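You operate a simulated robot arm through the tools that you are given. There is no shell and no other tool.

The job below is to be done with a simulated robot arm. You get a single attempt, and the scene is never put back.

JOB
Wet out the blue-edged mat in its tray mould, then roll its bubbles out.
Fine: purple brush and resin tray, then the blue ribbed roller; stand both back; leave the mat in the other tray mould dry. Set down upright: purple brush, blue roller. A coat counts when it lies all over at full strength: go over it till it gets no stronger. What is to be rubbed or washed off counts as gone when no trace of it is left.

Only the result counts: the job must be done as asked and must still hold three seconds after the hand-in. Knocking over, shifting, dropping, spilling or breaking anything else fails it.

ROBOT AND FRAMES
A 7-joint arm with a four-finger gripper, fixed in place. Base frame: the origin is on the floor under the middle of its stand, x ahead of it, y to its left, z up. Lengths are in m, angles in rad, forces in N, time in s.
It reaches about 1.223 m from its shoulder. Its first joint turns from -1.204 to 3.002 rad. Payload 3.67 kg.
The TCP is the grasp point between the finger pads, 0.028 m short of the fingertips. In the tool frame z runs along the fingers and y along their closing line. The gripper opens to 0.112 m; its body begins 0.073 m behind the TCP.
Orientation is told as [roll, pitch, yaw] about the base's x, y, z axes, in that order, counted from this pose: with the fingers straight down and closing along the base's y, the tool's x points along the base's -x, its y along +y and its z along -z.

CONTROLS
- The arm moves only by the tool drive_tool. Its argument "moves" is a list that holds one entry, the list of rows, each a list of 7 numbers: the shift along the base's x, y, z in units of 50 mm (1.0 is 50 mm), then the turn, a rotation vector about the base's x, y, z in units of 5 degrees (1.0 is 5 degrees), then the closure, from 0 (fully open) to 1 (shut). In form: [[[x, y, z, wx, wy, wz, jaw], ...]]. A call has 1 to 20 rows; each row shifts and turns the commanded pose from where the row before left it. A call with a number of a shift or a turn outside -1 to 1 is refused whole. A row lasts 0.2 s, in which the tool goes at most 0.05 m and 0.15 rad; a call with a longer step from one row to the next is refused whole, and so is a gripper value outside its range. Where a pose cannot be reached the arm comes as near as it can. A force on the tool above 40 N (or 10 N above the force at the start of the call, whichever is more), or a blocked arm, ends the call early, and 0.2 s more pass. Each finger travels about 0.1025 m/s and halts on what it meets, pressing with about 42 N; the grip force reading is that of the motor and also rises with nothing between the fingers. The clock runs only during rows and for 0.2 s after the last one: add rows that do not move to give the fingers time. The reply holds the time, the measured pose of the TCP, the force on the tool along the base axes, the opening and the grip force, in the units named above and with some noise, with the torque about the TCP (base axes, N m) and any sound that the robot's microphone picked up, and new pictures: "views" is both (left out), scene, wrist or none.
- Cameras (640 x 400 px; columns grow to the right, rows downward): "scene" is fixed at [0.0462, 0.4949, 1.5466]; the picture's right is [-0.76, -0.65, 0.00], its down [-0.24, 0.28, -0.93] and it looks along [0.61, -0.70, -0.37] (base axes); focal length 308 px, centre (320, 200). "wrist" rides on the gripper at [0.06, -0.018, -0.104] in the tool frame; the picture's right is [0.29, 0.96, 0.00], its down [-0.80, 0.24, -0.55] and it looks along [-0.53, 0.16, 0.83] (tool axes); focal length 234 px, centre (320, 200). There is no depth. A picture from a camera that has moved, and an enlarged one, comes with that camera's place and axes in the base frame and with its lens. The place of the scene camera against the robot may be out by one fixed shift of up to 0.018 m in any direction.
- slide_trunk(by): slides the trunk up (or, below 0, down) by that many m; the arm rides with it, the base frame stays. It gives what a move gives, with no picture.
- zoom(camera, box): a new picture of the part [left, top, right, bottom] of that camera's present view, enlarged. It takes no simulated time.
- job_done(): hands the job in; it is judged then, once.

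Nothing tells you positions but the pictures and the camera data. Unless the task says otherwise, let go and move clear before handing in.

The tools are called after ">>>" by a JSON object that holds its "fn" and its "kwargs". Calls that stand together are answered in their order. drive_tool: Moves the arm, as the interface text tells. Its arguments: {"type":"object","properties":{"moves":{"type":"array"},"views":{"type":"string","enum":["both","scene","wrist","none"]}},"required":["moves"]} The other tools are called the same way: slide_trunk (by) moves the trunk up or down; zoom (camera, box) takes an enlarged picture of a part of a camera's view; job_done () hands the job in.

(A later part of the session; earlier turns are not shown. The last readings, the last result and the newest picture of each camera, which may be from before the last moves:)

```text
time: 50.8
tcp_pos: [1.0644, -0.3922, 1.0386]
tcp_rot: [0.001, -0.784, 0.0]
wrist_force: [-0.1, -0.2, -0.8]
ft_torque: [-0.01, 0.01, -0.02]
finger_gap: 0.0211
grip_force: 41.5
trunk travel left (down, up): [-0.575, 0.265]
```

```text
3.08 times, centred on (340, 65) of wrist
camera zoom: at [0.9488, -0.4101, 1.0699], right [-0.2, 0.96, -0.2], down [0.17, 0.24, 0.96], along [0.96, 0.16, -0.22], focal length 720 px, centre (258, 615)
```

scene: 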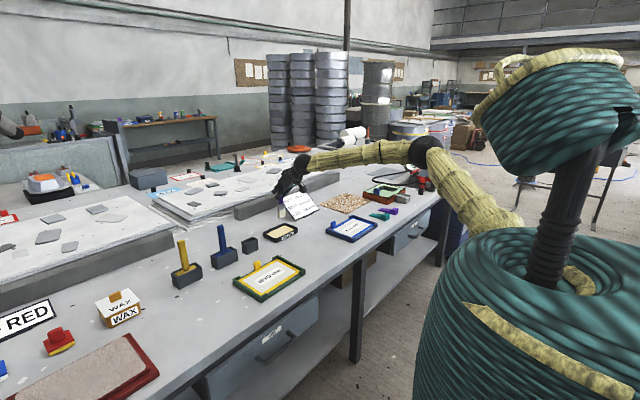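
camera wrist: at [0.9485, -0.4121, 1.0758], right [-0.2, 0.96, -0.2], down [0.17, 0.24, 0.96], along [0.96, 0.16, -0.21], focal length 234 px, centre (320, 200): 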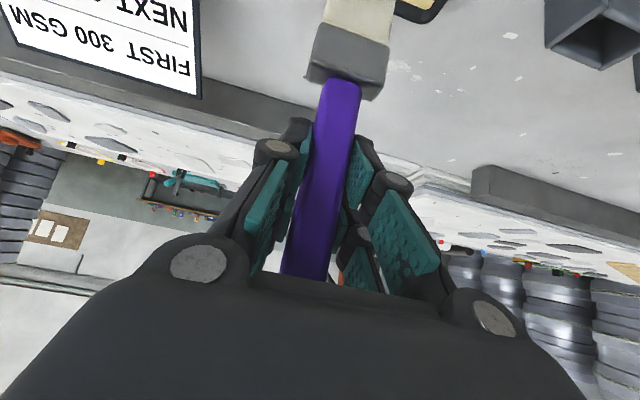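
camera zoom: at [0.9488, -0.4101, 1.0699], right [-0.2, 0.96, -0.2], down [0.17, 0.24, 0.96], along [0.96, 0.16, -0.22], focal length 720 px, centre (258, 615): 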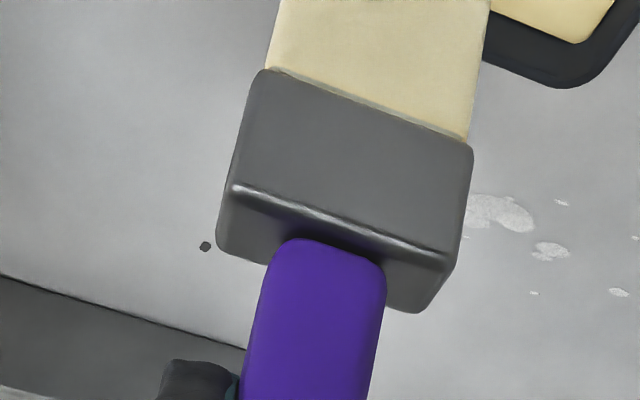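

The bristles are fully loaded with resin. I'll carry the brush over the blue-edged mat, staying above everything in between.

>>> {"fn": "drive_tool", "kwargs": {"moves": [[[-0.66, -0.627, -0.03, 0, 0, 0, 1.0], [-0.66, -0.627, -0.03, 0, 0, 0, 1.0], [-0.66, -0.627, -0.03, 0, 0, 0, 1.0], [-0.66, -0.627, -0.03, 0, 0, 0, 1.0], [-0.66, -0.627, -0.03, 0, 0, 0, 1.0], [-0.66, -0.627, -0.03, 0, 0, 0, 1.0], [-0.66, -0.627, -0.03, 0, 0, 0, 1.0], [-0.66, -0.627, -0.03, 0, 0, 0, 1.0], [0, 0, 0, 0, 0, 0, 1.0], [0, 0, 0, 0, 0, 0, 1.0]]]}}

>>> {"fn": "zoom", "kwargs": {"camera": "scene", "box": [310, 170, 400, 250]}}

>>> {"fn": "zoom", "kwargs": {"camera": "wrist", "box": [220, 0, 420, 150]}}

```text
time: 53.0
tcp_pos: [0.8028, -0.6453, 1.0299]
tcp_rot: [0.003, -0.788, -0.001]
wrist_force: [-0.3, -0.7, -1.1]
ft_torque: [-0.01, 0.04, 0.01]
finger_gap: 0.021
grip_force: 41.8
trunk travel left (down, up): [-0.575, 0.265]
camera wrist: at [0.6861, -0.6616, 1.0598], right [-0.2, 0.96, -0.2], down [0.17, 0.24, 0.96], along [0.96, 0.16, -0.21], focal length 234 px, centre (320, 200)
```

scene: 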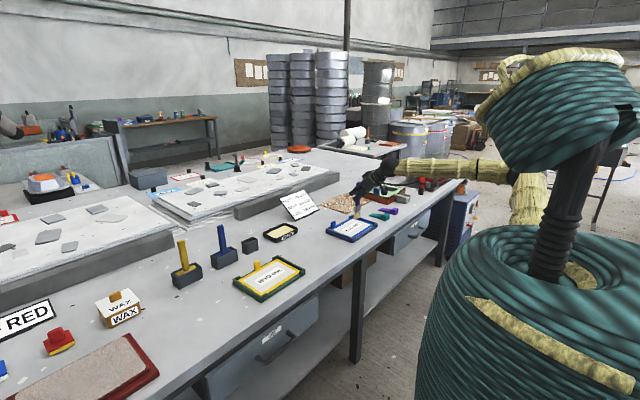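
wrist: 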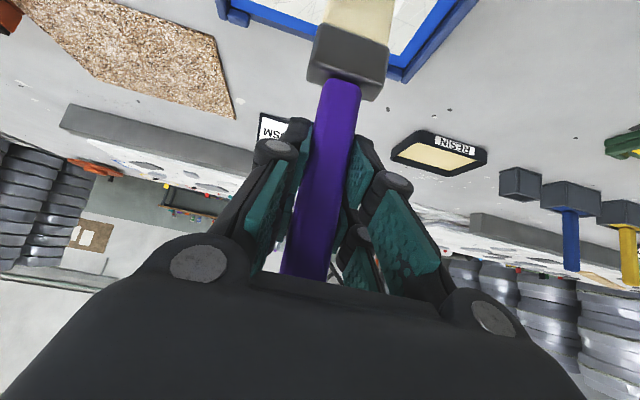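

```text
5.00 times, centred on (355, 210) of scene
camera zoom: at [0.0462, 0.4949, 1.5466], right [-0.76, -0.65, 0.0], down [-0.24, 0.28, -0.93], along [0.61, -0.7, -0.37], focal length 1541 px, centre (145, 150)
```

zoom: 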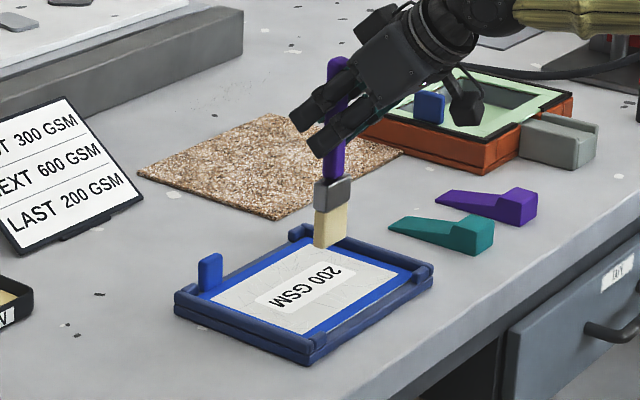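

```text
2.67 times, centred on (320, 75) of wrist
camera zoom: at [0.6861, -0.6616, 1.0598], right [-0.2, 0.96, -0.2], down [0.17, 0.24, 0.96], along [0.96, 0.16, -0.21], focal length 624 px, centre (320, 533)
```

zoom: 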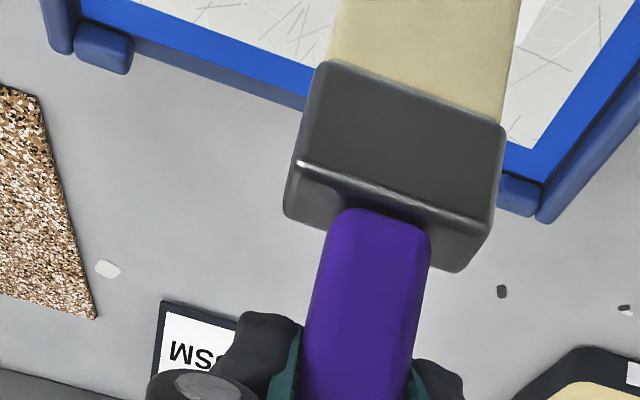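

The brush is over the mat where I expected; the projected landing point matches (0.80, -0.64). I'll descend to find the mat surface by force.

>>> {"fn": "drive_tool", "kwargs": {"moves": [[[0, 0, -0.4, 0, 0, 0, 1.0], [0, 0, -0.4, 0, 0, 0, 1.0], [0, 0, -0.2, 0, 0, 0, 1.0], [0, 0, -0.08, 0, 0, 0, 1.0], [0, 0, 0, 0, 0, 0, 1.0]]], "views": "none"}}

>>> {"fn": "zoom", "kwargs": {"camera": "scene", "box": [320, 190, 390, 250]}}

```text
time: 54.1
tcp_pos: [0.8038, -0.6452, 0.9731]
tcp_rot: [0.003, -0.786, -0.003]
wrist_force: [-0.3, 0.1, -0.6]
ft_torque: [0.01, 0.0, 0.05]
finger_gap: 0.0212
grip_force: 41.7
trunk travel left (down, up): [-0.575, 0.265]
```

```text
6.67 times, centred on (355, 220) of scene
camera zoom: at [0.0462, 0.4949, 1.5466], right [-0.76, -0.65, 0.0], down [-0.24, 0.28, -0.93], along [0.61, -0.7, -0.37], focal length 2054 px, centre (87, 67)
```

zoom: 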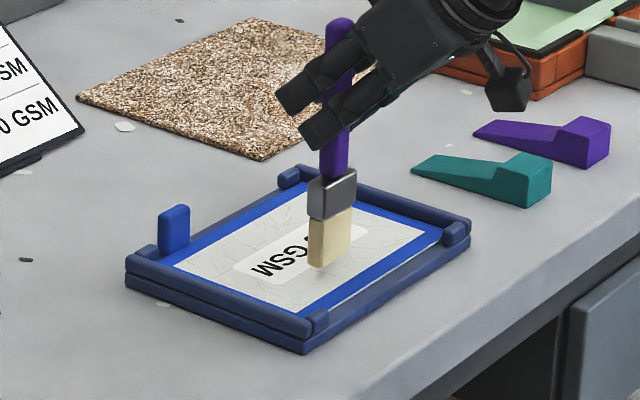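

No contact yet at 0.973. I'll continue down in 2 mm steps.

>>> {"fn": "drive_tool", "kwargs": {"moves": [[[0, 0, -0.04, 0, 0, 0, 1.0], [0, 0, -0.04, 0, 0, 0, 1.0], [0, 0, 0, 0, 0, 0, 1.0]]], "views": "none"}}

>>> {"fn": "drive_tool", "kwargs": {"moves": [[[0, 0, -0.04, 0, 0, 0, 1.0], [0, 0, -0.04, 0, 0, 0, 1.0], [0, 0, 0, 0, 0, 0, 1.0]]], "views": "none"}}

```text
time: 55.0
tcp_pos: [0.8043, -0.6426, 0.9719]
tcp_rot: [0.0, -0.785, 0.001]
wrist_force: [0.1, 0.2, -0.6]
ft_torque: [-0.03, -0.01, -0.04]
finger_gap: 0.021
grip_force: 41.7
trunk travel left (down, up): [-0.575, 0.265]
```

```text
time: 55.8
tcp_pos: [0.8033, -0.6443, 0.9655]
tcp_rot: [0.004, -0.785, -0.001]
wrist_force: [0.4, 0.2, 0.2]
ft_torque: [-0.02, 0.01, 0.01]
finger_gap: 0.0211
grip_force: 41.9
trunk travel left (down, up): [-0.575, 0.265]
```

>>> {"fn": "drive_tool", "kwargs": {"moves": [[[0, 0, -0.04, 0, 0, 0, 1.0], [0, 0, 0, 0, 0, 0, 1.0]]], "views": "none"}}

>>> {"fn": "zoom", "kwargs": {"camera": "scene", "box": [320, 190, 390, 250]}}

```text
time: 56.4
tcp_pos: [0.8033, -0.6422, 0.9645]
tcp_rot: [0.0, -0.785, 0.001]
wrist_force: [-0.2, 0.3, 0.1]
ft_torque: [0.01, -0.02, -0.01]
finger_gap: 0.0211
grip_force: 42.4
trunk travel left (down, up): [-0.575, 0.265]
```

```text
6.67 times, centred on (355, 220) of scene
camera zoom: at [0.0462, 0.4949, 1.5466], right [-0.76, -0.65, 0.0], down [-0.24, 0.28, -0.93], along [0.61, -0.7, -0.37], focal length 2054 px, centre (87, 67)
```

zoom: 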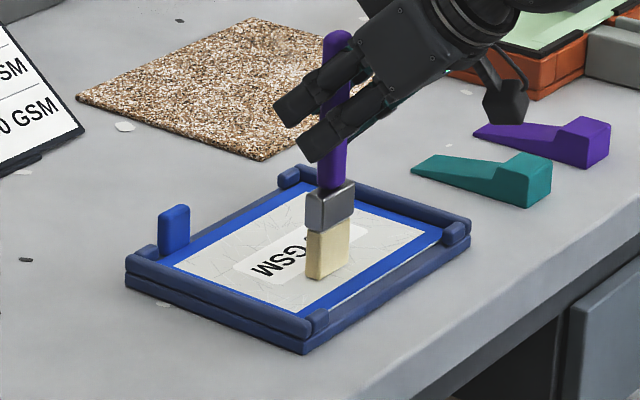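

>>> {"fn": "drive_tool", "kwargs": {"moves": [[[0, 0, -0.04, 0, 0, 0, 1.0], [0, 0, 0, 0, 0, 0, 1.0]]], "views": "none"}}

>>> {"fn": "drive_tool", "kwargs": {"moves": [[[0, 0, -0.04, 0, 0, 0, 1.0], [0, 0, 0, 0, 0, 0, 1.0]]], "views": "none"}}

>>> {"fn": "zoom", "kwargs": {"camera": "scene", "box": [320, 190, 390, 250]}}

```text
time: 57.0
tcp_pos: [0.8044, -0.6425, 0.9639]
tcp_rot: [0.001, -0.788, 0.0]
wrist_force: [0.1, 0.0, 8.6]
ft_torque: [-0.07, 0.05, 0.01]
finger_gap: 0.0211
grip_force: 41.5
trunk travel left (down, up): [-0.575, 0.265]
```

```text
time: 57.5
tcp_pos: [0.8048, -0.6431, 0.9632]
tcp_rot: [0.0, -0.788, 0.001]
wrist_force: [0.6, -2.2, 18.1]
ft_torque: [-0.23, -0.02, 0.03]
finger_gap: 0.0214
grip_force: 42.0
trunk travel left (down, up): [-0.575, 0.265]
```

```text
6.67 times, centred on (355, 220) of scene
camera zoom: at [0.0462, 0.4949, 1.5466], right [-0.76, -0.65, 0.0], down [-0.24, 0.28, -0.93], along [0.61, -0.7, -0.37], focal length 2054 px, centre (87, 67)
```

zoom: 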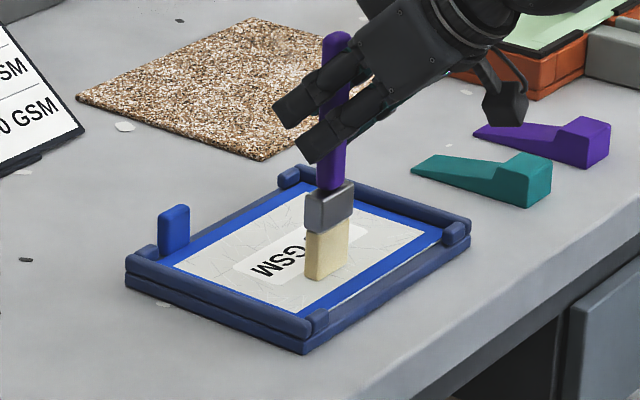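

The bristles have touched the mat (contact near TCP z 0.964). I'll ease to light pressure and make a first stroke along x to see how the coat forms.

>>> {"fn": "drive_tool", "kwargs": {"moves": [[[0, 0, 0.024, 0, 0, 0, 1.0], [0.3, 0, 0, 0, 0, 0, 1.0], [0.3, 0, 0, 0, 0, 0, 1.0], [0.3, 0, 0, 0, 0, 0, 1.0], [0.3, 0, 0, 0, 0, 0, 1.0], [0.3, 0, 0, 0, 0, 0, 1.0], [0.3, 0, 0, 0, 0, 0, 1.0]]]}}

>>> {"fn": "zoom", "kwargs": {"camera": "scene", "box": [320, 190, 390, 250]}}

>>> {"fn": "zoom", "kwargs": {"camera": "wrist", "box": [160, 0, 480, 130]}}

```text
time: 59.1
tcp_pos: [0.8912, -0.6411, 0.9619]
tcp_rot: [-0.002, -0.787, 0.002]
wrist_force: [-1.6, 0.0, 13.8]
ft_torque: [0.01, 0.22, 0.01]
finger_gap: 0.021
grip_force: 41.6
trunk travel left (down, up): [-0.575, 0.265]
camera wrist: at [0.7744, -0.6584, 0.9934], right [-0.2, 0.96, -0.2], down [0.17, 0.24, 0.96], along [0.96, 0.16, -0.21], focal length 234 px, centre (320, 200)
```

scene: 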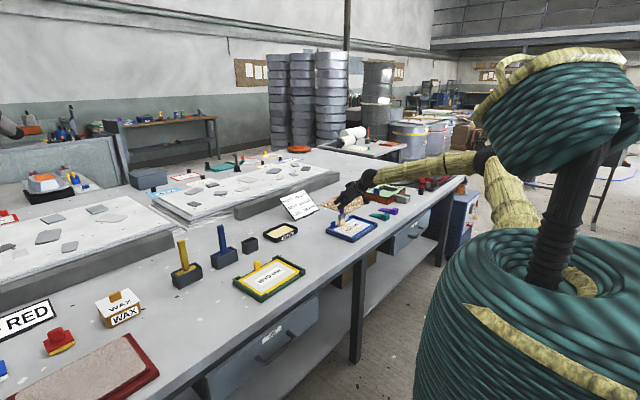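
wrist: 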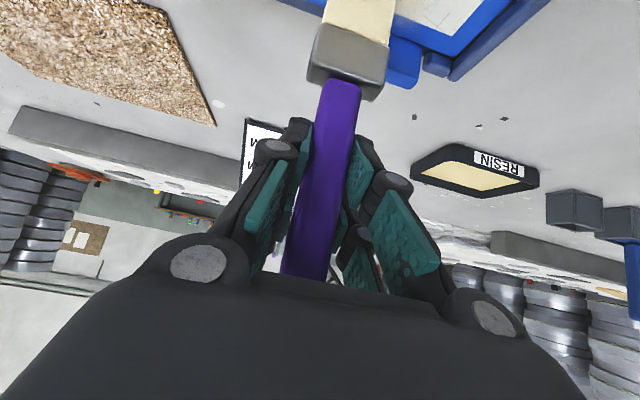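

```text
6.67 times, centred on (355, 220) of scene
camera zoom: at [0.0462, 0.4949, 1.5466], right [-0.76, -0.65, 0.0], down [-0.24, 0.28, -0.93], along [0.61, -0.7, -0.37], focal length 2054 px, centre (87, 67)
```

zoom: 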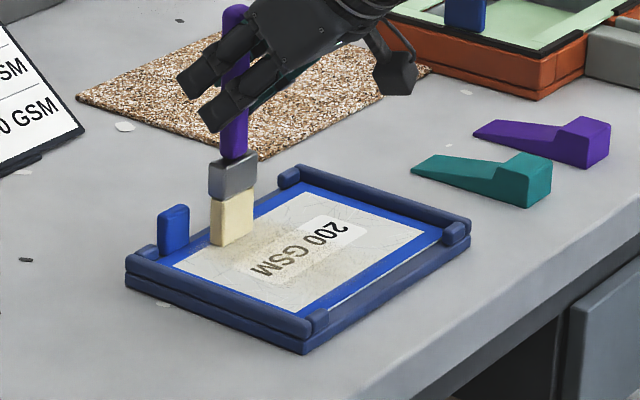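

```text
2.00 times, centred on (320, 65) of wrist
camera zoom: at [0.7744, -0.6584, 0.9934], right [-0.2, 0.96, -0.2], down [0.17, 0.24, 0.96], along [0.96, 0.16, -0.21], focal length 468 px, centre (320, 470)
```

zoom: 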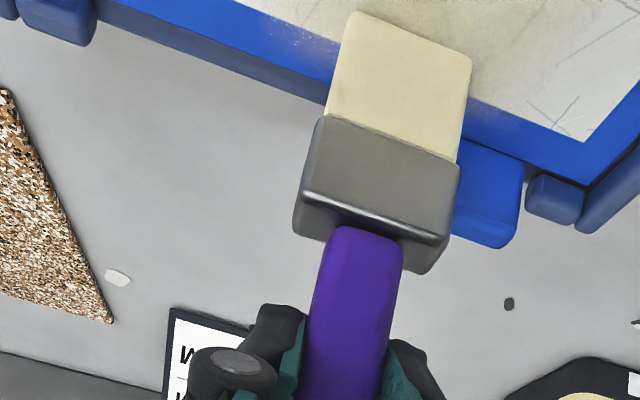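

A resin-tinted stripe is forming, and the bristles are paling as they unload. I'll make the return stroke and check how strong the coat gets per pass.

>>> {"fn": "drive_tool", "kwargs": {"moves": [[[-0.29, 0, 0, 0, 0, 0, 1.0], [-0.29, 0, 0, 0, 0, 0, 1.0], [-0.29, 0, 0, 0, 0, 0, 1.0], [-0.29, 0, 0, 0, 0, 0, 1.0], [-0.29, 0, 0, 0, 0, 0, 1.0], [-0.29, 0, 0, 0, 0, 0, 1.0], [-0.29, 0, 0, 0, 0, 0, 1.0], [-0.29, 0, 0, 0, 0, 0, 1.0]]], "views": "none"}}

>>> {"fn": "zoom", "kwargs": {"camera": "scene", "box": [320, 190, 390, 250]}}

>>> {"fn": "zoom", "kwargs": {"camera": "wrist", "box": [160, 0, 480, 130]}}

```text
time: 61.0
tcp_pos: [0.7774, -0.6433, 0.9633]
tcp_rot: [0.0, -0.786, 0.002]
wrist_force: [-1.1, 0.1, 15.7]
ft_torque: [0.0, 0.07, 0.0]
finger_gap: 0.0208
grip_force: 41.8
trunk travel left (down, up): [-0.575, 0.265]
```

```text
6.67 times, centred on (355, 220) of scene
camera zoom: at [0.0462, 0.4949, 1.5466], right [-0.76, -0.65, 0.0], down [-0.24, 0.28, -0.93], along [0.61, -0.7, -0.37], focal length 2054 px, centre (87, 67)
```

zoom: 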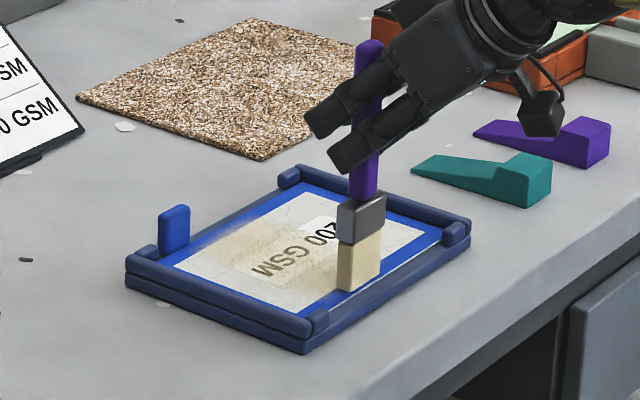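

```text
2.00 times, centred on (320, 65) of wrist
camera zoom: at [0.6606, -0.6607, 0.9931], right [-0.2, 0.96, -0.2], down [0.17, 0.24, 0.96], along [0.96, 0.16, -0.21], focal length 468 px, centre (320, 470)
```

zoom: 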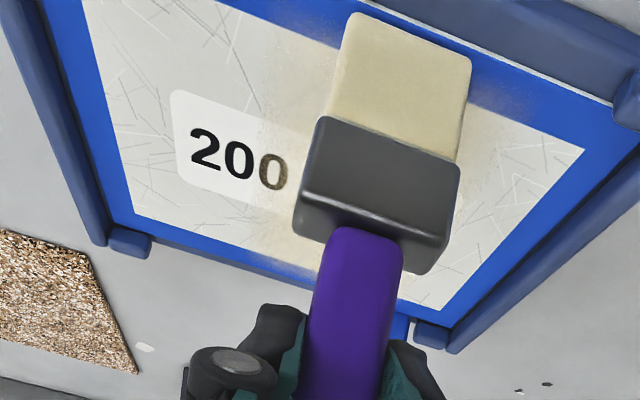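

The coat extends over the blue edge too and follows the brush well. I'll continue with two more lanes toward -y.

>>> {"fn": "drive_tool", "kwargs": {"moves": [[[0, -0.31, 0, 0, 0, 0, 1.0], [0, -0.31, 0, 0, 0, 0, 1.0], [0.29, 0, 0, 0, 0, 0, 1.0], [0.29, 0, 0, 0, 0, 0, 1.0], [0.29, 0, 0, 0, 0, 0, 1.0], [0.29, 0, 0, 0, 0, 0, 1.0], [0.29, 0, 0, 0, 0, 0, 1.0], [0.29, 0, 0, 0, 0, 0, 1.0], [0.29, 0, 0, 0, 0, 0, 1.0], [0.29, 0, 0, 0, 0, 0, 1.0], [0, -0.31, 0, 0, 0, 0, 1.0], [0, -0.31, 0, 0, 0, 0, 1.0], [-0.29, 0, 0, 0, 0, 0, 1.0], [-0.29, 0, 0, 0, 0, 0, 1.0], [-0.29, 0, 0, 0, 0, 0, 1.0], [-0.29, 0, 0, 0, 0, 0, 1.0], [-0.29, 0, 0, 0, 0, 0, 1.0], [-0.29, 0, 0, 0, 0, 0, 1.0], [-0.29, 0, 0, 0, 0, 0, 1.0], [-0.29, 0, 0, 0, 0, 0, 1.0]]]}}

>>> {"fn": "zoom", "kwargs": {"camera": "scene", "box": [320, 190, 390, 250]}}

>>> {"fn": "zoom", "kwargs": {"camera": "wrist", "box": [160, 0, 480, 130]}}

```text
time: 65.2
tcp_pos: [0.7752, -0.7064, 0.962]
tcp_rot: [0.002, -0.784, -0.001]
wrist_force: [-3.7, 0.7, 9.0]
ft_torque: [0.1, 0.39, 0.06]
finger_gap: 0.0209
grip_force: 41.8
out of reach, approached as far as the arm can: row 12
trunk travel left (down, up): [-0.575, 0.265]
camera wrist: at [0.6598, -0.7235, 0.992], right [-0.2, 0.96, -0.2], down [0.17, 0.24, 0.96], along [0.96, 0.16, -0.21], focal length 234 px, centre (320, 200)
```

scene: 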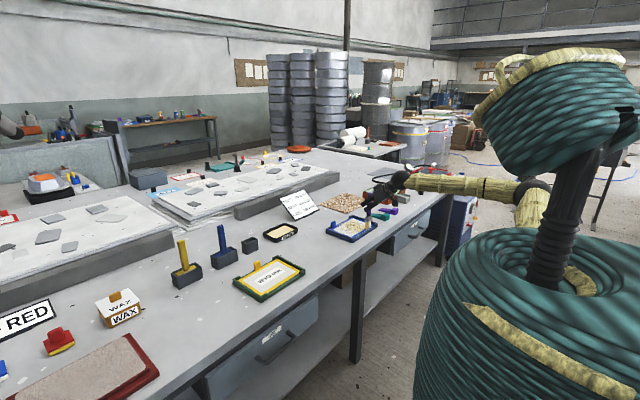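
wrist: 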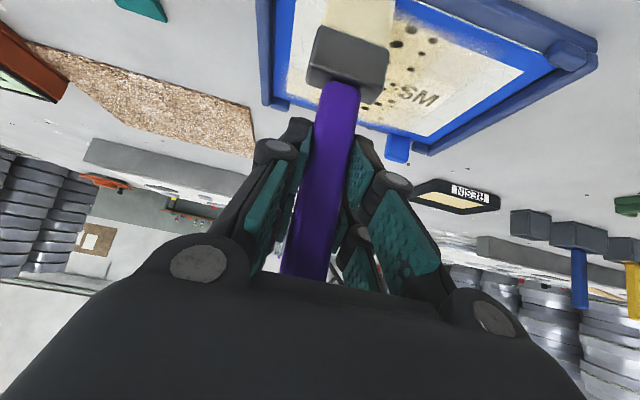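

```text
6.67 times, centred on (355, 220) of scene
camera zoom: at [0.0462, 0.4949, 1.5466], right [-0.76, -0.65, 0.0], down [-0.24, 0.28, -0.93], along [0.61, -0.7, -0.37], focal length 2054 px, centre (87, 67)
```

zoom: 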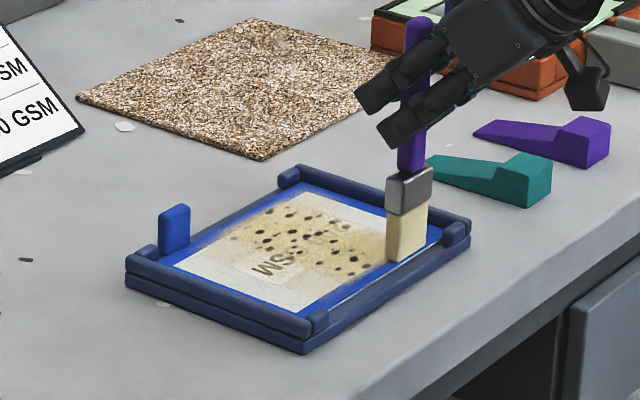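

```text
2.00 times, centred on (320, 65) of wrist
camera zoom: at [0.6598, -0.7235, 0.992], right [-0.2, 0.96, -0.2], down [0.17, 0.24, 0.96], along [0.96, 0.16, -0.21], focal length 468 px, centre (320, 470)
```

zoom: 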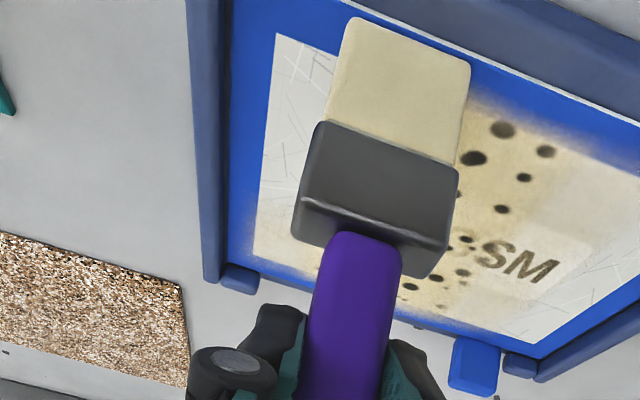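

Bubbles are appearing where the mat is wet, so wetting works. The far +x/-y corner is near a reach limit at this heading. I'll do the outer lane now as far as x about 0.86, then reload.

>>> {"fn": "drive_tool", "kwargs": {"moves": [[[0, -0.3, 0, 0, 0, 0, 1.0], [0, -0.3, 0, 0, 0, 0, 1.0], [0.29, 0, 0, 0, 0, 0, 1.0], [0.29, 0, 0, 0, 0, 0, 1.0], [0.29, 0, 0, 0, 0, 0, 1.0], [0.29, 0, 0, 0, 0, 0, 1.0], [0.29, 0, 0, 0, 0, 0, 1.0], [0.29, 0, 0, 0, 0, 0, 1.0]]]}}

>>> {"fn": "zoom", "kwargs": {"camera": "scene", "box": [320, 190, 390, 250]}}

>>> {"fn": "zoom", "kwargs": {"camera": "wrist", "box": [160, 0, 480, 130]}}

```text
time: 67.0
tcp_pos: [0.8477, -0.7261, 0.9616]
tcp_rot: [-0.007, -0.789, -0.006]
wrist_force: [2.3, -1.3, 11.0]
ft_torque: [-0.05, -0.27, -0.05]
finger_gap: 0.0209
grip_force: 42.6
out of reach, approached as far as the arm can: row 5, 7
trunk travel left (down, up): [-0.575, 0.265]
camera wrist: at [0.7315, -0.741, 0.9916], right [-0.19, 0.96, -0.21], down [0.17, 0.24, 0.96], along [0.97, 0.15, -0.21], focal length 234 px, centre (320, 200)
```

scene: 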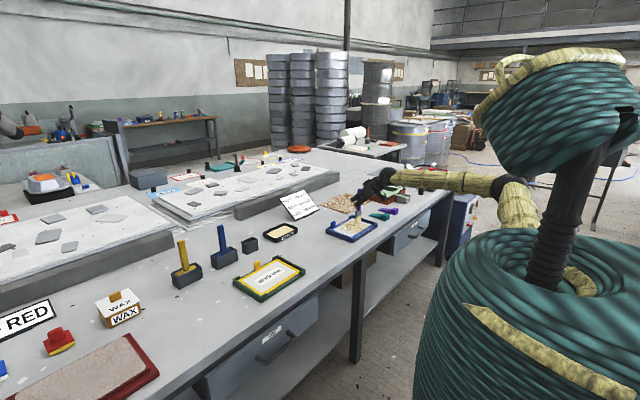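
wrist: 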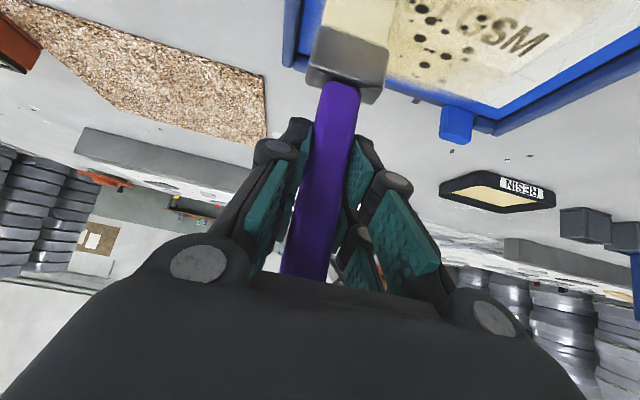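

```text
6.67 times, centred on (355, 220) of scene
camera zoom: at [0.0462, 0.4949, 1.5466], right [-0.76, -0.65, 0.0], down [-0.24, 0.28, -0.93], along [0.61, -0.7, -0.37], focal length 2054 px, centre (87, 67)
```

zoom: 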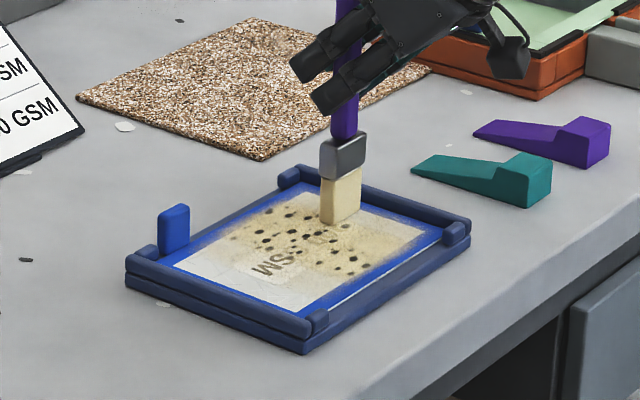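

```text
2.00 times, centred on (320, 65) of wrist
camera zoom: at [0.7315, -0.741, 0.9916], right [-0.19, 0.96, -0.21], down [0.17, 0.24, 0.96], along [0.97, 0.15, -0.21], focal length 468 px, centre (320, 470)
```

zoom: 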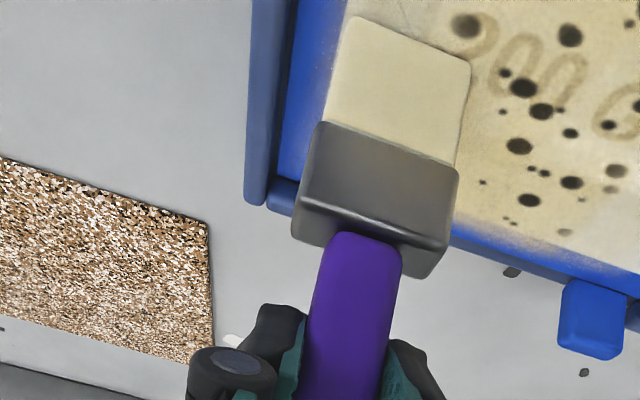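

The heading-x posture is at a limit here. I'll lift the brush slightly and turn the hand about the vertical toward the arm's own direction (-20°), which should free up reach.

>>> {"fn": "drive_tool", "kwargs": {"moves": [[[0, 0, 0.4, 0, 0, 0, 1.0], [0, 0, 0.5, 0, 0, 0, 1.0], [0, 0, 0, 0, 0, -1, 1.0], [0, 0, 0, 0, 0, -1, 1.0], [0, 0, 0, 0, 0, -1, 1.0], [0, 0, 0, 0, 0, -1, 1.0], [0, 0, 0, 0, 0, 0, 1.0]]]}}

>>> {"fn": "zoom", "kwargs": {"camera": "scene", "box": [320, 180, 390, 250]}}

```text
time: 68.5
tcp_pos: [0.8478, -0.7243, 0.9881]
tcp_rot: [-0.002, -0.788, -0.347]
wrist_force: [0.6, 0.0, -1.3]
ft_torque: [0.03, 0.02, 0.01]
finger_gap: 0.0211
grip_force: 42.1
out of reach, approached as far as the arm can: row 1
trunk travel left (down, up): [-0.575, 0.265]
camera wrist: at [0.7321, -0.7006, 1.0174], right [0.14, 0.97, -0.21], down [0.24, 0.17, 0.96], along [0.96, -0.18, -0.21], focal length 234 px, centre (320, 200)
```

scene: 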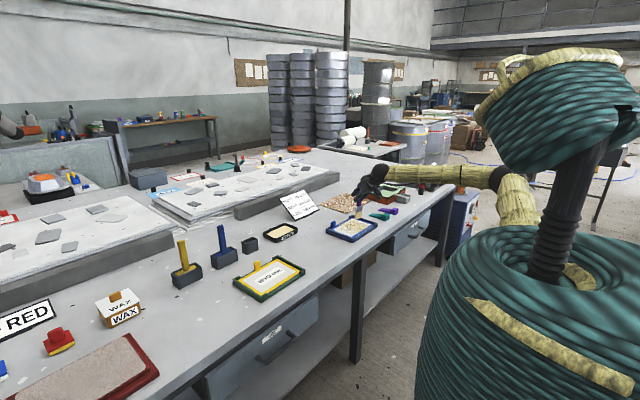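
wrist: 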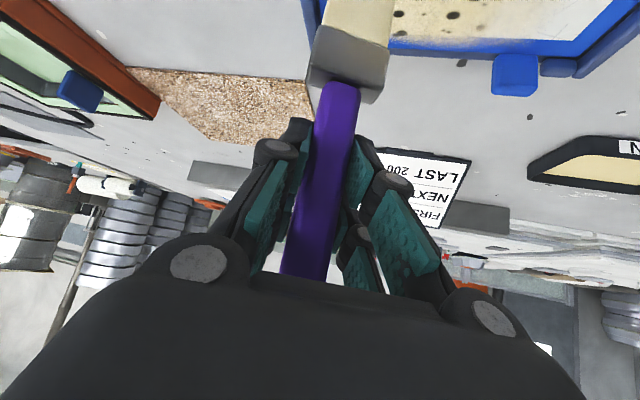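

```text
5.71 times, centred on (355, 215) of scene
camera zoom: at [0.0462, 0.4949, 1.5466], right [-0.76, -0.65, 0.0], down [-0.24, 0.28, -0.93], along [0.61, -0.7, -0.37], focal length 1761 px, centre (120, 114)
```

zoom: 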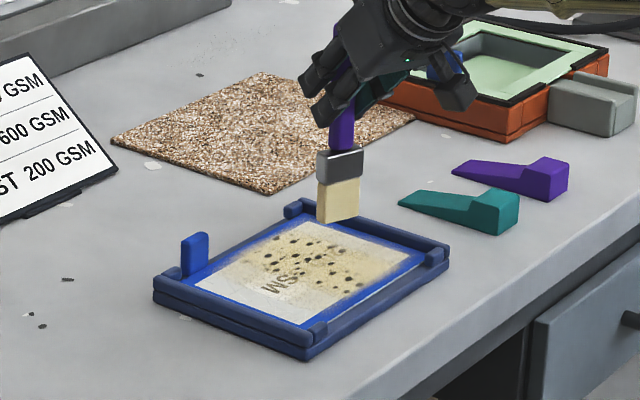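

Yaw -20° is reached. I'll test in the air whether the far corner (0.896, -0.737) is now reachable.

>>> {"fn": "drive_tool", "kwargs": {"moves": [[[0.3, -0.13, 0, 0, 0, 0, 1.0], [0.3, -0.13, 0, 0, 0, 0, 1.0], [0.36, 0, 0, 0, 0, 0, 1.0], [0, 0, 0, 0, 0, 0, 1.0]]], "views": "none"}}

>>> {"fn": "zoom", "kwargs": {"camera": "scene", "box": [320, 180, 390, 250]}}

```text
time: 69.5
tcp_pos: [0.8946, -0.7412, 0.9816]
tcp_rot: [0.004, -0.784, -0.351]
wrist_force: [-0.1, 0.1, -1.1]
ft_torque: [0.01, -0.03, 0.0]
finger_gap: 0.021
grip_force: 41.9
trunk travel left (down, up): [-0.575, 0.265]
```

```text
5.71 times, centred on (355, 215) of scene
camera zoom: at [0.0462, 0.4949, 1.5466], right [-0.76, -0.65, 0.0], down [-0.24, 0.28, -0.93], along [0.61, -0.7, -0.37], focal length 1761 px, centre (120, 114)
```

zoom: 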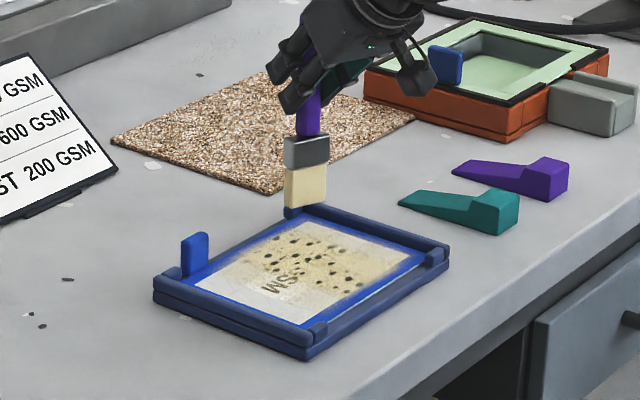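

The far corner is reachable with this yaw. Now I'll lift and go back to the resin tray to reload.

>>> {"fn": "drive_tool", "kwargs": {"moves": [[[0, 0, 0.6, 0, 0, 0, 1.0], [0, 0, 0.6, 0, 0, 0, 1.0], [0.373, 0.776, 0, 0, 0, 0, 1.0], [0.373, 0.776, 0, 0, 0, 0, 1.0], [0.373, 0.776, 0, 0, 0, 0, 1.0], [0.373, 0.776, 0, 0, 0, 0, 1.0], [0.373, 0.776, 0, 0, 0, 0, 1.0], [0.373, 0.776, 0, 0, 0, 0, 1.0], [0.373, 0.776, 0, 0, 0, 0, 1.0], [0.373, 0.776, 0, 0, 0, 0, 1.0], [0.373, 0.776, 0, 0, 0, 0, 1.0], [0, 0, 0, 0, 0, 0, 1.0], [0, 0, 0, 0, 0, 0, 1.0]]]}}

>>> {"fn": "zoom", "kwargs": {"camera": "scene", "box": [240, 180, 320, 260]}}

>>> {"fn": "zoom", "kwargs": {"camera": "scene", "box": [320, 195, 390, 250]}}

```text
time: 72.3
tcp_pos: [1.0677, -0.3879, 1.0455]
tcp_rot: [0.001, -0.786, -0.348]
wrist_force: [0.0, 0.3, -1.5]
ft_torque: [-0.07, 0.01, -0.01]
finger_gap: 0.0213
grip_force: 41.9
trunk travel left (down, up): [-0.575, 0.265]
camera wrist: at [0.9513, -0.3657, 1.0756], right [0.13, 0.97, -0.2], down [0.24, 0.17, 0.96], along [0.96, -0.18, -0.21], focal length 234 px, centre (320, 200)
```

scene: 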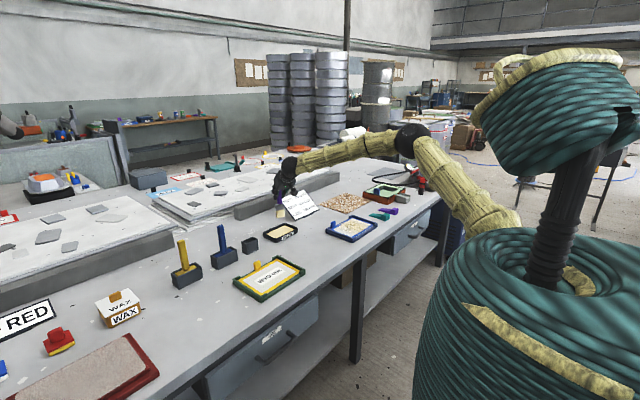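
wrist: 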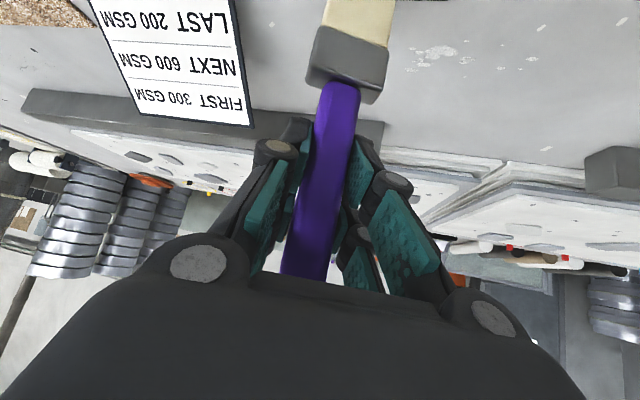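

```text
5.00 times, centred on (280, 220) of scene
camera zoom: at [0.0462, 0.4949, 1.5466], right [-0.76, -0.65, 0.0], down [-0.24, 0.28, -0.93], along [0.61, -0.7, -0.37], focal length 1541 px, centre (520, 100)
```

zoom: 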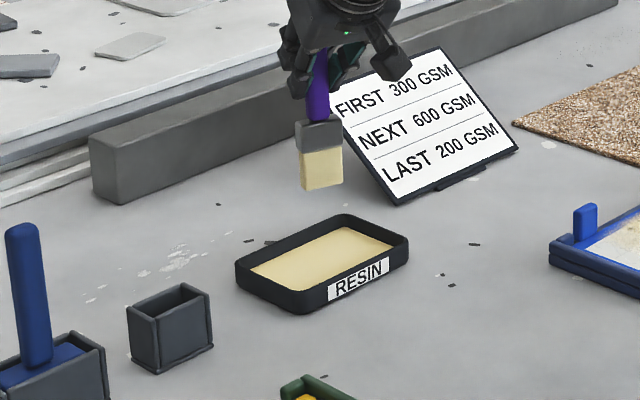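

```text
7.27 times, centred on (355, 222) of scene
camera zoom: at [0.0462, 0.4949, 1.5466], right [-0.76, -0.65, 0.0], down [-0.24, 0.28, -0.93], along [0.61, -0.7, -0.37], focal length 2241 px, centre (66, 36)
```

zoom: 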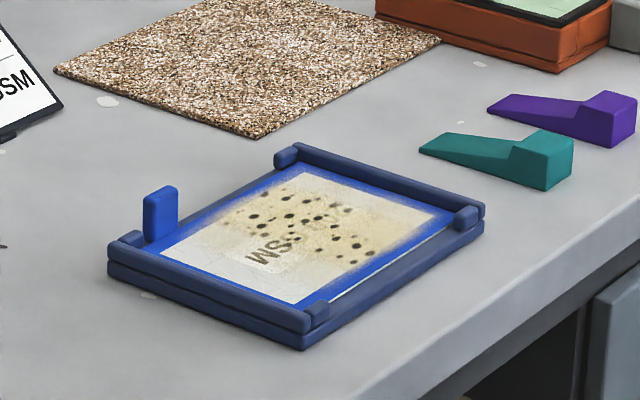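

The coat and bubbles now cover about half the mat. I'll dip the brush again to reload.

>>> {"fn": "drive_tool", "kwargs": {"moves": [[[-0.02, -0.08, -0.5, 0, 0, 0, 1.0], [0, 0, -0.5, 0, 0, 0, 1.0], [0, 0, -0.45, 0, 0, 0, 1.0], [0, 0, -0.1, 0, 0, 0, 1.0], [0, 0, -0.08, 0, 0, 0, 1.0], [0, 0, 0, 0, 0, 0, 1.0]]], "views": "none"}}

>>> {"fn": "zoom", "kwargs": {"camera": "scene", "box": [240, 190, 320, 260]}}

```text
time: 73.8
tcp_pos: [1.0621, -0.3933, 0.9637]
tcp_rot: [-0.001, -0.785, -0.35]
wrist_force: [-0.5, -0.4, -0.4]
ft_torque: [0.01, 0.01, 0.01]
finger_gap: 0.0207
grip_force: 41.8
trunk travel left (down, up): [-0.575, 0.265]
```

```text
5.71 times, centred on (280, 225) of scene
camera zoom: at [0.0462, 0.4949, 1.5466], right [-0.76, -0.65, 0.0], down [-0.24, 0.28, -0.93], along [0.61, -0.7, -0.37], focal length 1761 px, centre (549, 57)
```

zoom: 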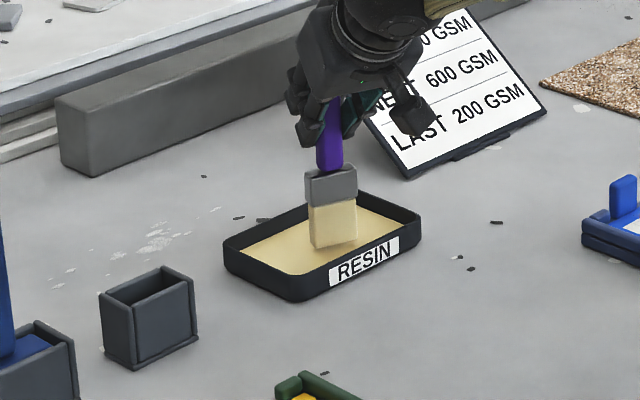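

>>> {"fn": "drive_tool", "kwargs": {"moves": [[[0, 0, -0.08, 0, 0, 0, 1.0], [0, 0, 0, 0, 0, 0, 1.0], [0, 0, 0, 0, 0, 0, 1.0]]], "views": "none"}}

>>> {"fn": "zoom", "kwargs": {"camera": "scene", "box": [240, 190, 320, 260]}}

```text
time: 74.5
tcp_pos: [1.0628, -0.3927, 0.9575]
tcp_rot: [0.0, -0.785, -0.349]
wrist_force: [-0.3, -0.4, 0.2]
ft_torque: [-0.01, 0.01, 0.04]
finger_gap: 0.021
grip_force: 42.2
trunk travel left (down, up): [-0.575, 0.265]
```

```text
5.71 times, centred on (280, 225) of scene
camera zoom: at [0.0462, 0.4949, 1.5466], right [-0.76, -0.65, 0.0], down [-0.24, 0.28, -0.93], along [0.61, -0.7, -0.37], focal length 1761 px, centre (549, 57)
```

zoom: 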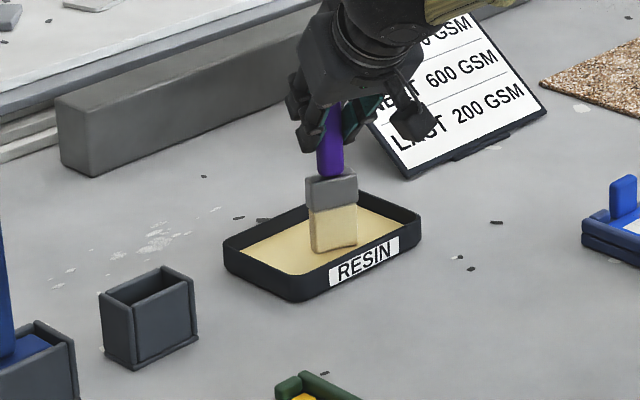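

>>> {"fn": "drive_tool", "kwargs": {"moves": [[[0, 0, -0.04, 0, 0, 0, 1.0], [0, 0, 0, 0, 0, 0, 1.0]]], "views": "none"}}

>>> {"fn": "drive_tool", "kwargs": {"moves": [[[0, 0, -0.04, 0, 0, 0, 1.0], [0, 0, 0, 0, 0, 0, 1.0]]], "views": "none"}}

>>> {"fn": "zoom", "kwargs": {"camera": "scene", "box": [240, 190, 320, 260]}}

```text
time: 75.2
tcp_pos: [1.0622, -0.3927, 0.9581]
tcp_rot: [0.001, -0.787, -0.348]
wrist_force: [1.3, -1.7, 6.1]
ft_torque: [-0.19, -0.22, 0.0]
finger_gap: 0.0212
grip_force: 42.2
trunk travel left (down, up): [-0.575, 0.265]
```

```text
time: 75.8
tcp_pos: [1.0613, -0.3919, 0.9588]
tcp_rot: [0.002, -0.788, -0.35]
wrist_force: [5.6, -3.3, 17.0]
ft_torque: [-0.32, -0.64, -0.03]
finger_gap: 0.0209
grip_force: 41.9
trunk travel left (down, up): [-0.575, 0.265]
```

```text
5.71 times, centred on (280, 225) of scene
camera zoom: at [0.0462, 0.4949, 1.5466], right [-0.76, -0.65, 0.0], down [-0.24, 0.28, -0.93], along [0.61, -0.7, -0.37], focal length 1761 px, centre (549, 57)
```

zoom: 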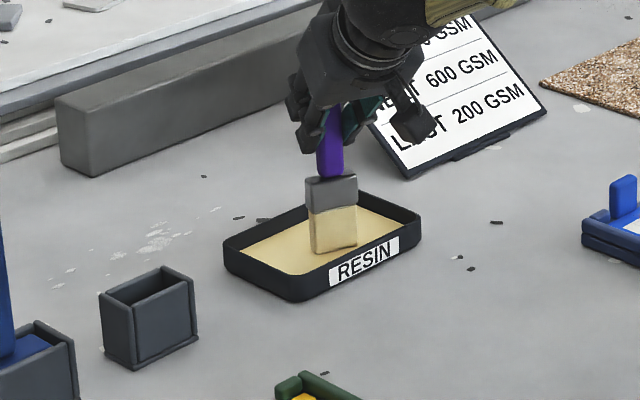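

Reloaded. I'll lift and go to the far corner of the mat (x 0.887, y -0.736), keeping the -20° yaw.

>>> {"fn": "drive_tool", "kwargs": {"moves": [[[0, 0, 0.3, 0, 0, 0, 1.0], [0, 0, 0.7, 0, 0, 0, 1.0], [0, 0, 0.7, 0, 0, 0, 1.0], [-0.389, -0.764, 0, 0, 0, 0, 1.0], [-0.389, -0.764, 0, 0, 0, 0, 1.0], [-0.389, -0.764, 0, 0, 0, 0, 1.0], [-0.389, -0.764, 0, 0, 0, 0, 1.0], [-0.389, -0.764, 0, 0, 0, 0, 1.0], [-0.389, -0.764, 0, 0, 0, 0, 1.0], [-0.389, -0.764, 0, 0, 0, 0, 1.0], [-0.389, -0.764, 0, 0, 0, 0, 1.0], [-0.389, -0.764, 0, 0, 0, 0, 1.0], [0, 0, 0, 0, 0, 0, 1.0], [0, 0, 0, 0, 0, 0, 1.0]]]}}

>>> {"fn": "zoom", "kwargs": {"camera": "scene", "box": [320, 180, 390, 250]}}

>>> {"fn": "zoom", "kwargs": {"camera": "wrist", "box": [160, 0, 480, 130]}}

```text
time: 78.8
tcp_pos: [0.8869, -0.7393, 1.0413]
tcp_rot: [0.003, -0.784, -0.353]
wrist_force: [-0.2, 0.5, -0.6]
ft_torque: [0.03, -0.01, 0.0]
finger_gap: 0.0211
grip_force: 42.0
trunk travel left (down, up): [-0.575, 0.265]
camera wrist: at [0.7718, -0.7163, 1.0717], right [0.14, 0.97, -0.2], down [0.24, 0.16, 0.96], along [0.96, -0.18, -0.21], focal length 234 px, centre (320, 200)
```

scene: 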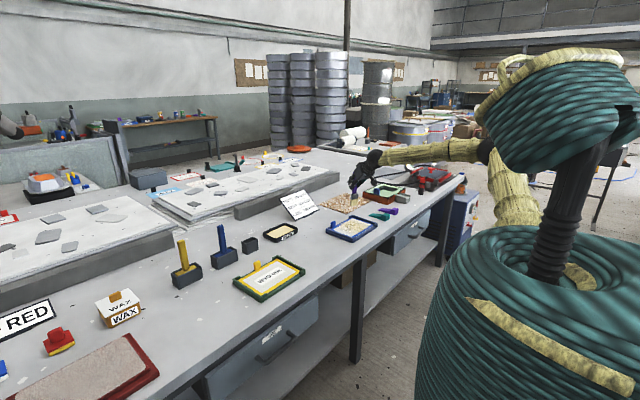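
wrist: 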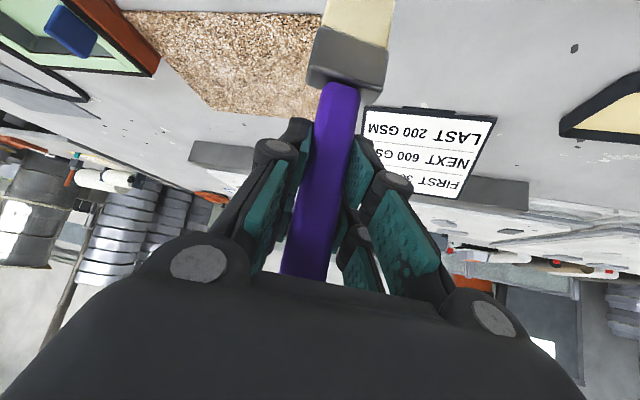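

```text
5.71 times, centred on (355, 215) of scene
camera zoom: at [0.0462, 0.4949, 1.5466], right [-0.76, -0.65, 0.0], down [-0.24, 0.28, -0.93], along [0.61, -0.7, -0.37], focal length 1761 px, centre (120, 114)
```

zoom: 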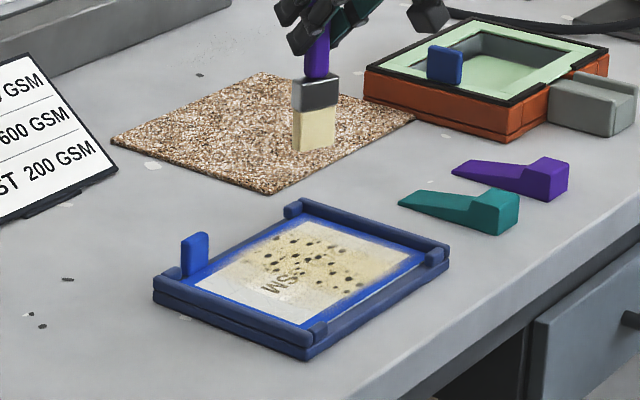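

```text
2.00 times, centred on (320, 65) of wrist
camera zoom: at [0.7718, -0.7163, 1.0717], right [0.14, 0.97, -0.2], down [0.24, 0.16, 0.96], along [0.96, -0.18, -0.21], focal length 468 px, centre (320, 470)
```

zoom: 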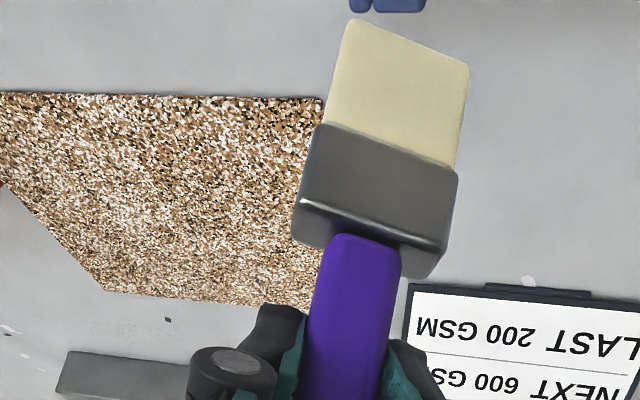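

The landing point checks out (just inside the rail). I'll shift slightly away from the rail and descend toward the mat.

>>> {"fn": "drive_tool", "kwargs": {"moves": [[[0, 0.05, -0.5, 0, 0, 0, 1.0], [0, 0, -0.5, 0, 0, 0, 1.0], [0, 0, -0.4, 0, 0, 0, 1.0], [0, 0, -0.06, 0, 0, 0, 1.0], [0, 0, 0, 0, 0, 0, 1.0]]], "views": "none"}}

>>> {"fn": "drive_tool", "kwargs": {"moves": [[[0, 0, -0.05, 0, 0, 0, 1.0], [0, 0, 0, 0, 0, 0, 1.0]]], "views": "none"}}

>>> {"fn": "zoom", "kwargs": {"camera": "scene", "box": [320, 190, 390, 250]}}

```text
time: 80.0
tcp_pos: [0.8887, -0.7373, 0.9674]
tcp_rot: [0.003, -0.782, -0.35]
wrist_force: [0.1, -0.3, -0.8]
ft_torque: [-0.01, -0.05, 0.04]
finger_gap: 0.0209
grip_force: 41.6
trunk travel left (down, up): [-0.575, 0.265]
```

```text
time: 80.5
tcp_pos: [0.8884, -0.7339, 0.9666]
tcp_rot: [-0.002, -0.786, -0.348]
wrist_force: [-0.6, 0.4, -0.1]
ft_torque: [0.0, 0.03, -0.01]
finger_gap: 0.0211
grip_force: 41.9
trunk travel left (down, up): [-0.575, 0.265]
```

```text
6.67 times, centred on (355, 220) of scene
camera zoom: at [0.0462, 0.4949, 1.5466], right [-0.76, -0.65, 0.0], down [-0.24, 0.28, -0.93], along [0.61, -0.7, -0.37], focal length 2054 px, centre (87, 67)
```

zoom: 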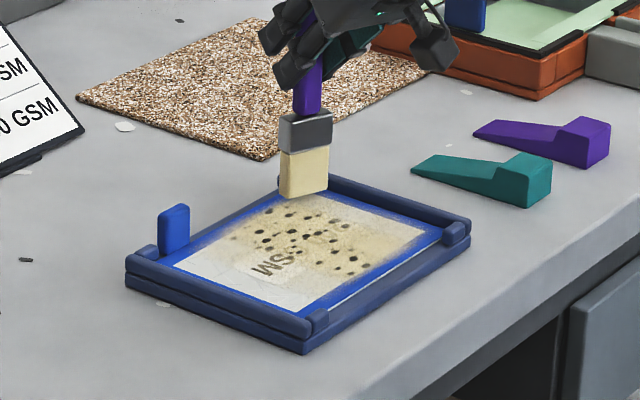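

>>> {"fn": "drive_tool", "kwargs": {"moves": [[[0, 0, -0.05, 0, 0, 0, 1.0], [0, 0, 0, 0, 0, 0, 1.0]]], "views": "none"}}

>>> {"fn": "drive_tool", "kwargs": {"moves": [[[0, 0, -0.04, 0, 0, 0, 1.0], [0, 0, 0, 0, 0, 0, 1.0]]], "views": "none"}}

```text
time: 81.2
tcp_pos: [0.8873, -0.7357, 0.9616]
tcp_rot: [0.0, -0.785, -0.349]
wrist_force: [0.2, 0.0, -0.5]
ft_torque: [0.0, 0.06, 0.03]
finger_gap: 0.0211
grip_force: 41.6
trunk travel left (down, up): [-0.575, 0.265]
```

```text
time: 81.8
tcp_pos: [0.8871, -0.7348, 0.961]
tcp_rot: [0.002, -0.786, -0.35]
wrist_force: [-0.3, 0.9, 6.2]
ft_torque: [0.13, 0.03, -0.01]
finger_gap: 0.0211
grip_force: 41.9
trunk travel left (down, up): [-0.575, 0.265]
```

Light contact at 6 N. Stroking along the -y rail lane: back toward the robot and forward again.

>>> {"fn": "drive_tool", "kwargs": {"moves": [[[-0.3, 0, 0, 0, 0, 0, 1.0], [-0.3, 0, 0, 0, 0, 0, 1.0], [-0.3, 0, 0, 0, 0, 0, 1.0], [-0.3, 0, 0, 0, 0, 0, 1.0], [-0.3, 0, 0, 0, 0, 0, 1.0], [-0.3, 0, 0, 0, 0, 0, 1.0], [-0.3, 0, 0, 0, 0, 0, 1.0], [0, 0, 0, 0, 0, 0, 1.0]]]}}

>>> {"fn": "zoom", "kwargs": {"camera": "scene", "box": [320, 190, 390, 250]}}

>>> {"fn": "zoom", "kwargs": {"camera": "wrist", "box": [160, 0, 480, 130]}}

```text
time: 83.5
tcp_pos: [0.7803, -0.7363, 0.9596]
tcp_rot: [0.0, -0.784, -0.35]
wrist_force: [0.0, 1.0, 11.1]
ft_torque: [0.16, -0.03, -0.01]
finger_gap: 0.0209
grip_force: 41.8
trunk travel left (down, up): [-0.575, 0.265]
camera wrist: at [0.6647, -0.7126, 0.9915], right [0.14, 0.97, -0.2], down [0.24, 0.17, 0.96], along [0.96, -0.18, -0.21], focal length 234 px, centre (320, 200)
```

scene: 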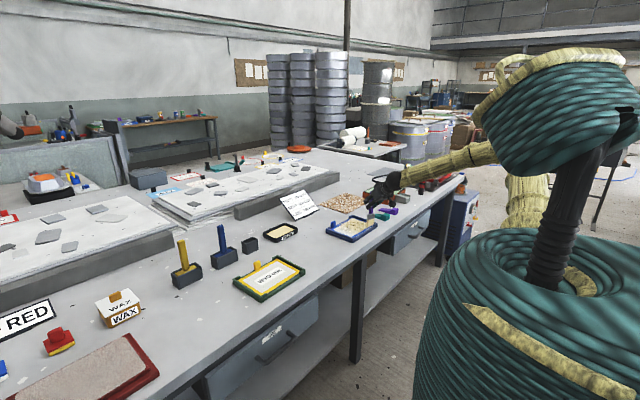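
wrist: 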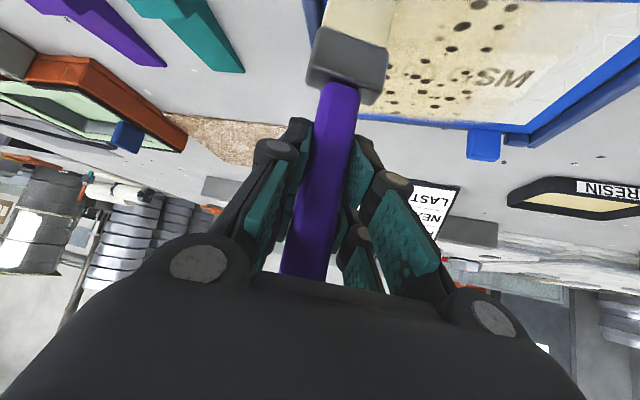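

```text
6.67 times, centred on (355, 220) of scene
camera zoom: at [0.0462, 0.4949, 1.5466], right [-0.76, -0.65, 0.0], down [-0.24, 0.28, -0.93], along [0.61, -0.7, -0.37], focal length 2054 px, centre (87, 67)
```

zoom: 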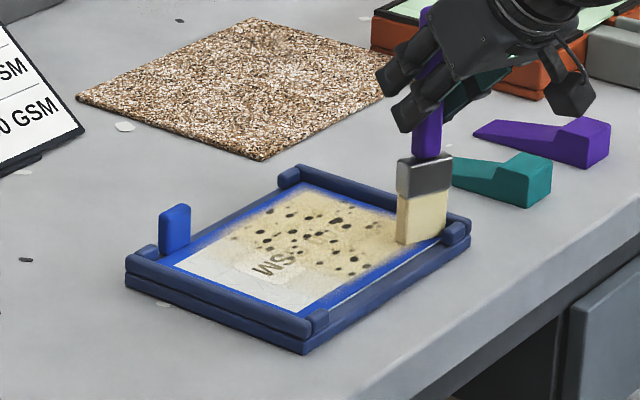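

```text
2.00 times, centred on (320, 65) of wrist
camera zoom: at [0.6647, -0.7126, 0.9915], right [0.14, 0.97, -0.2], down [0.24, 0.17, 0.96], along [0.96, -0.18, -0.21], focal length 468 px, centre (320, 470)
```

zoom: 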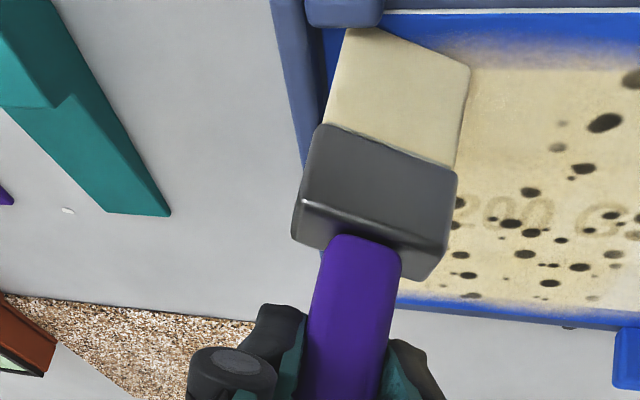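

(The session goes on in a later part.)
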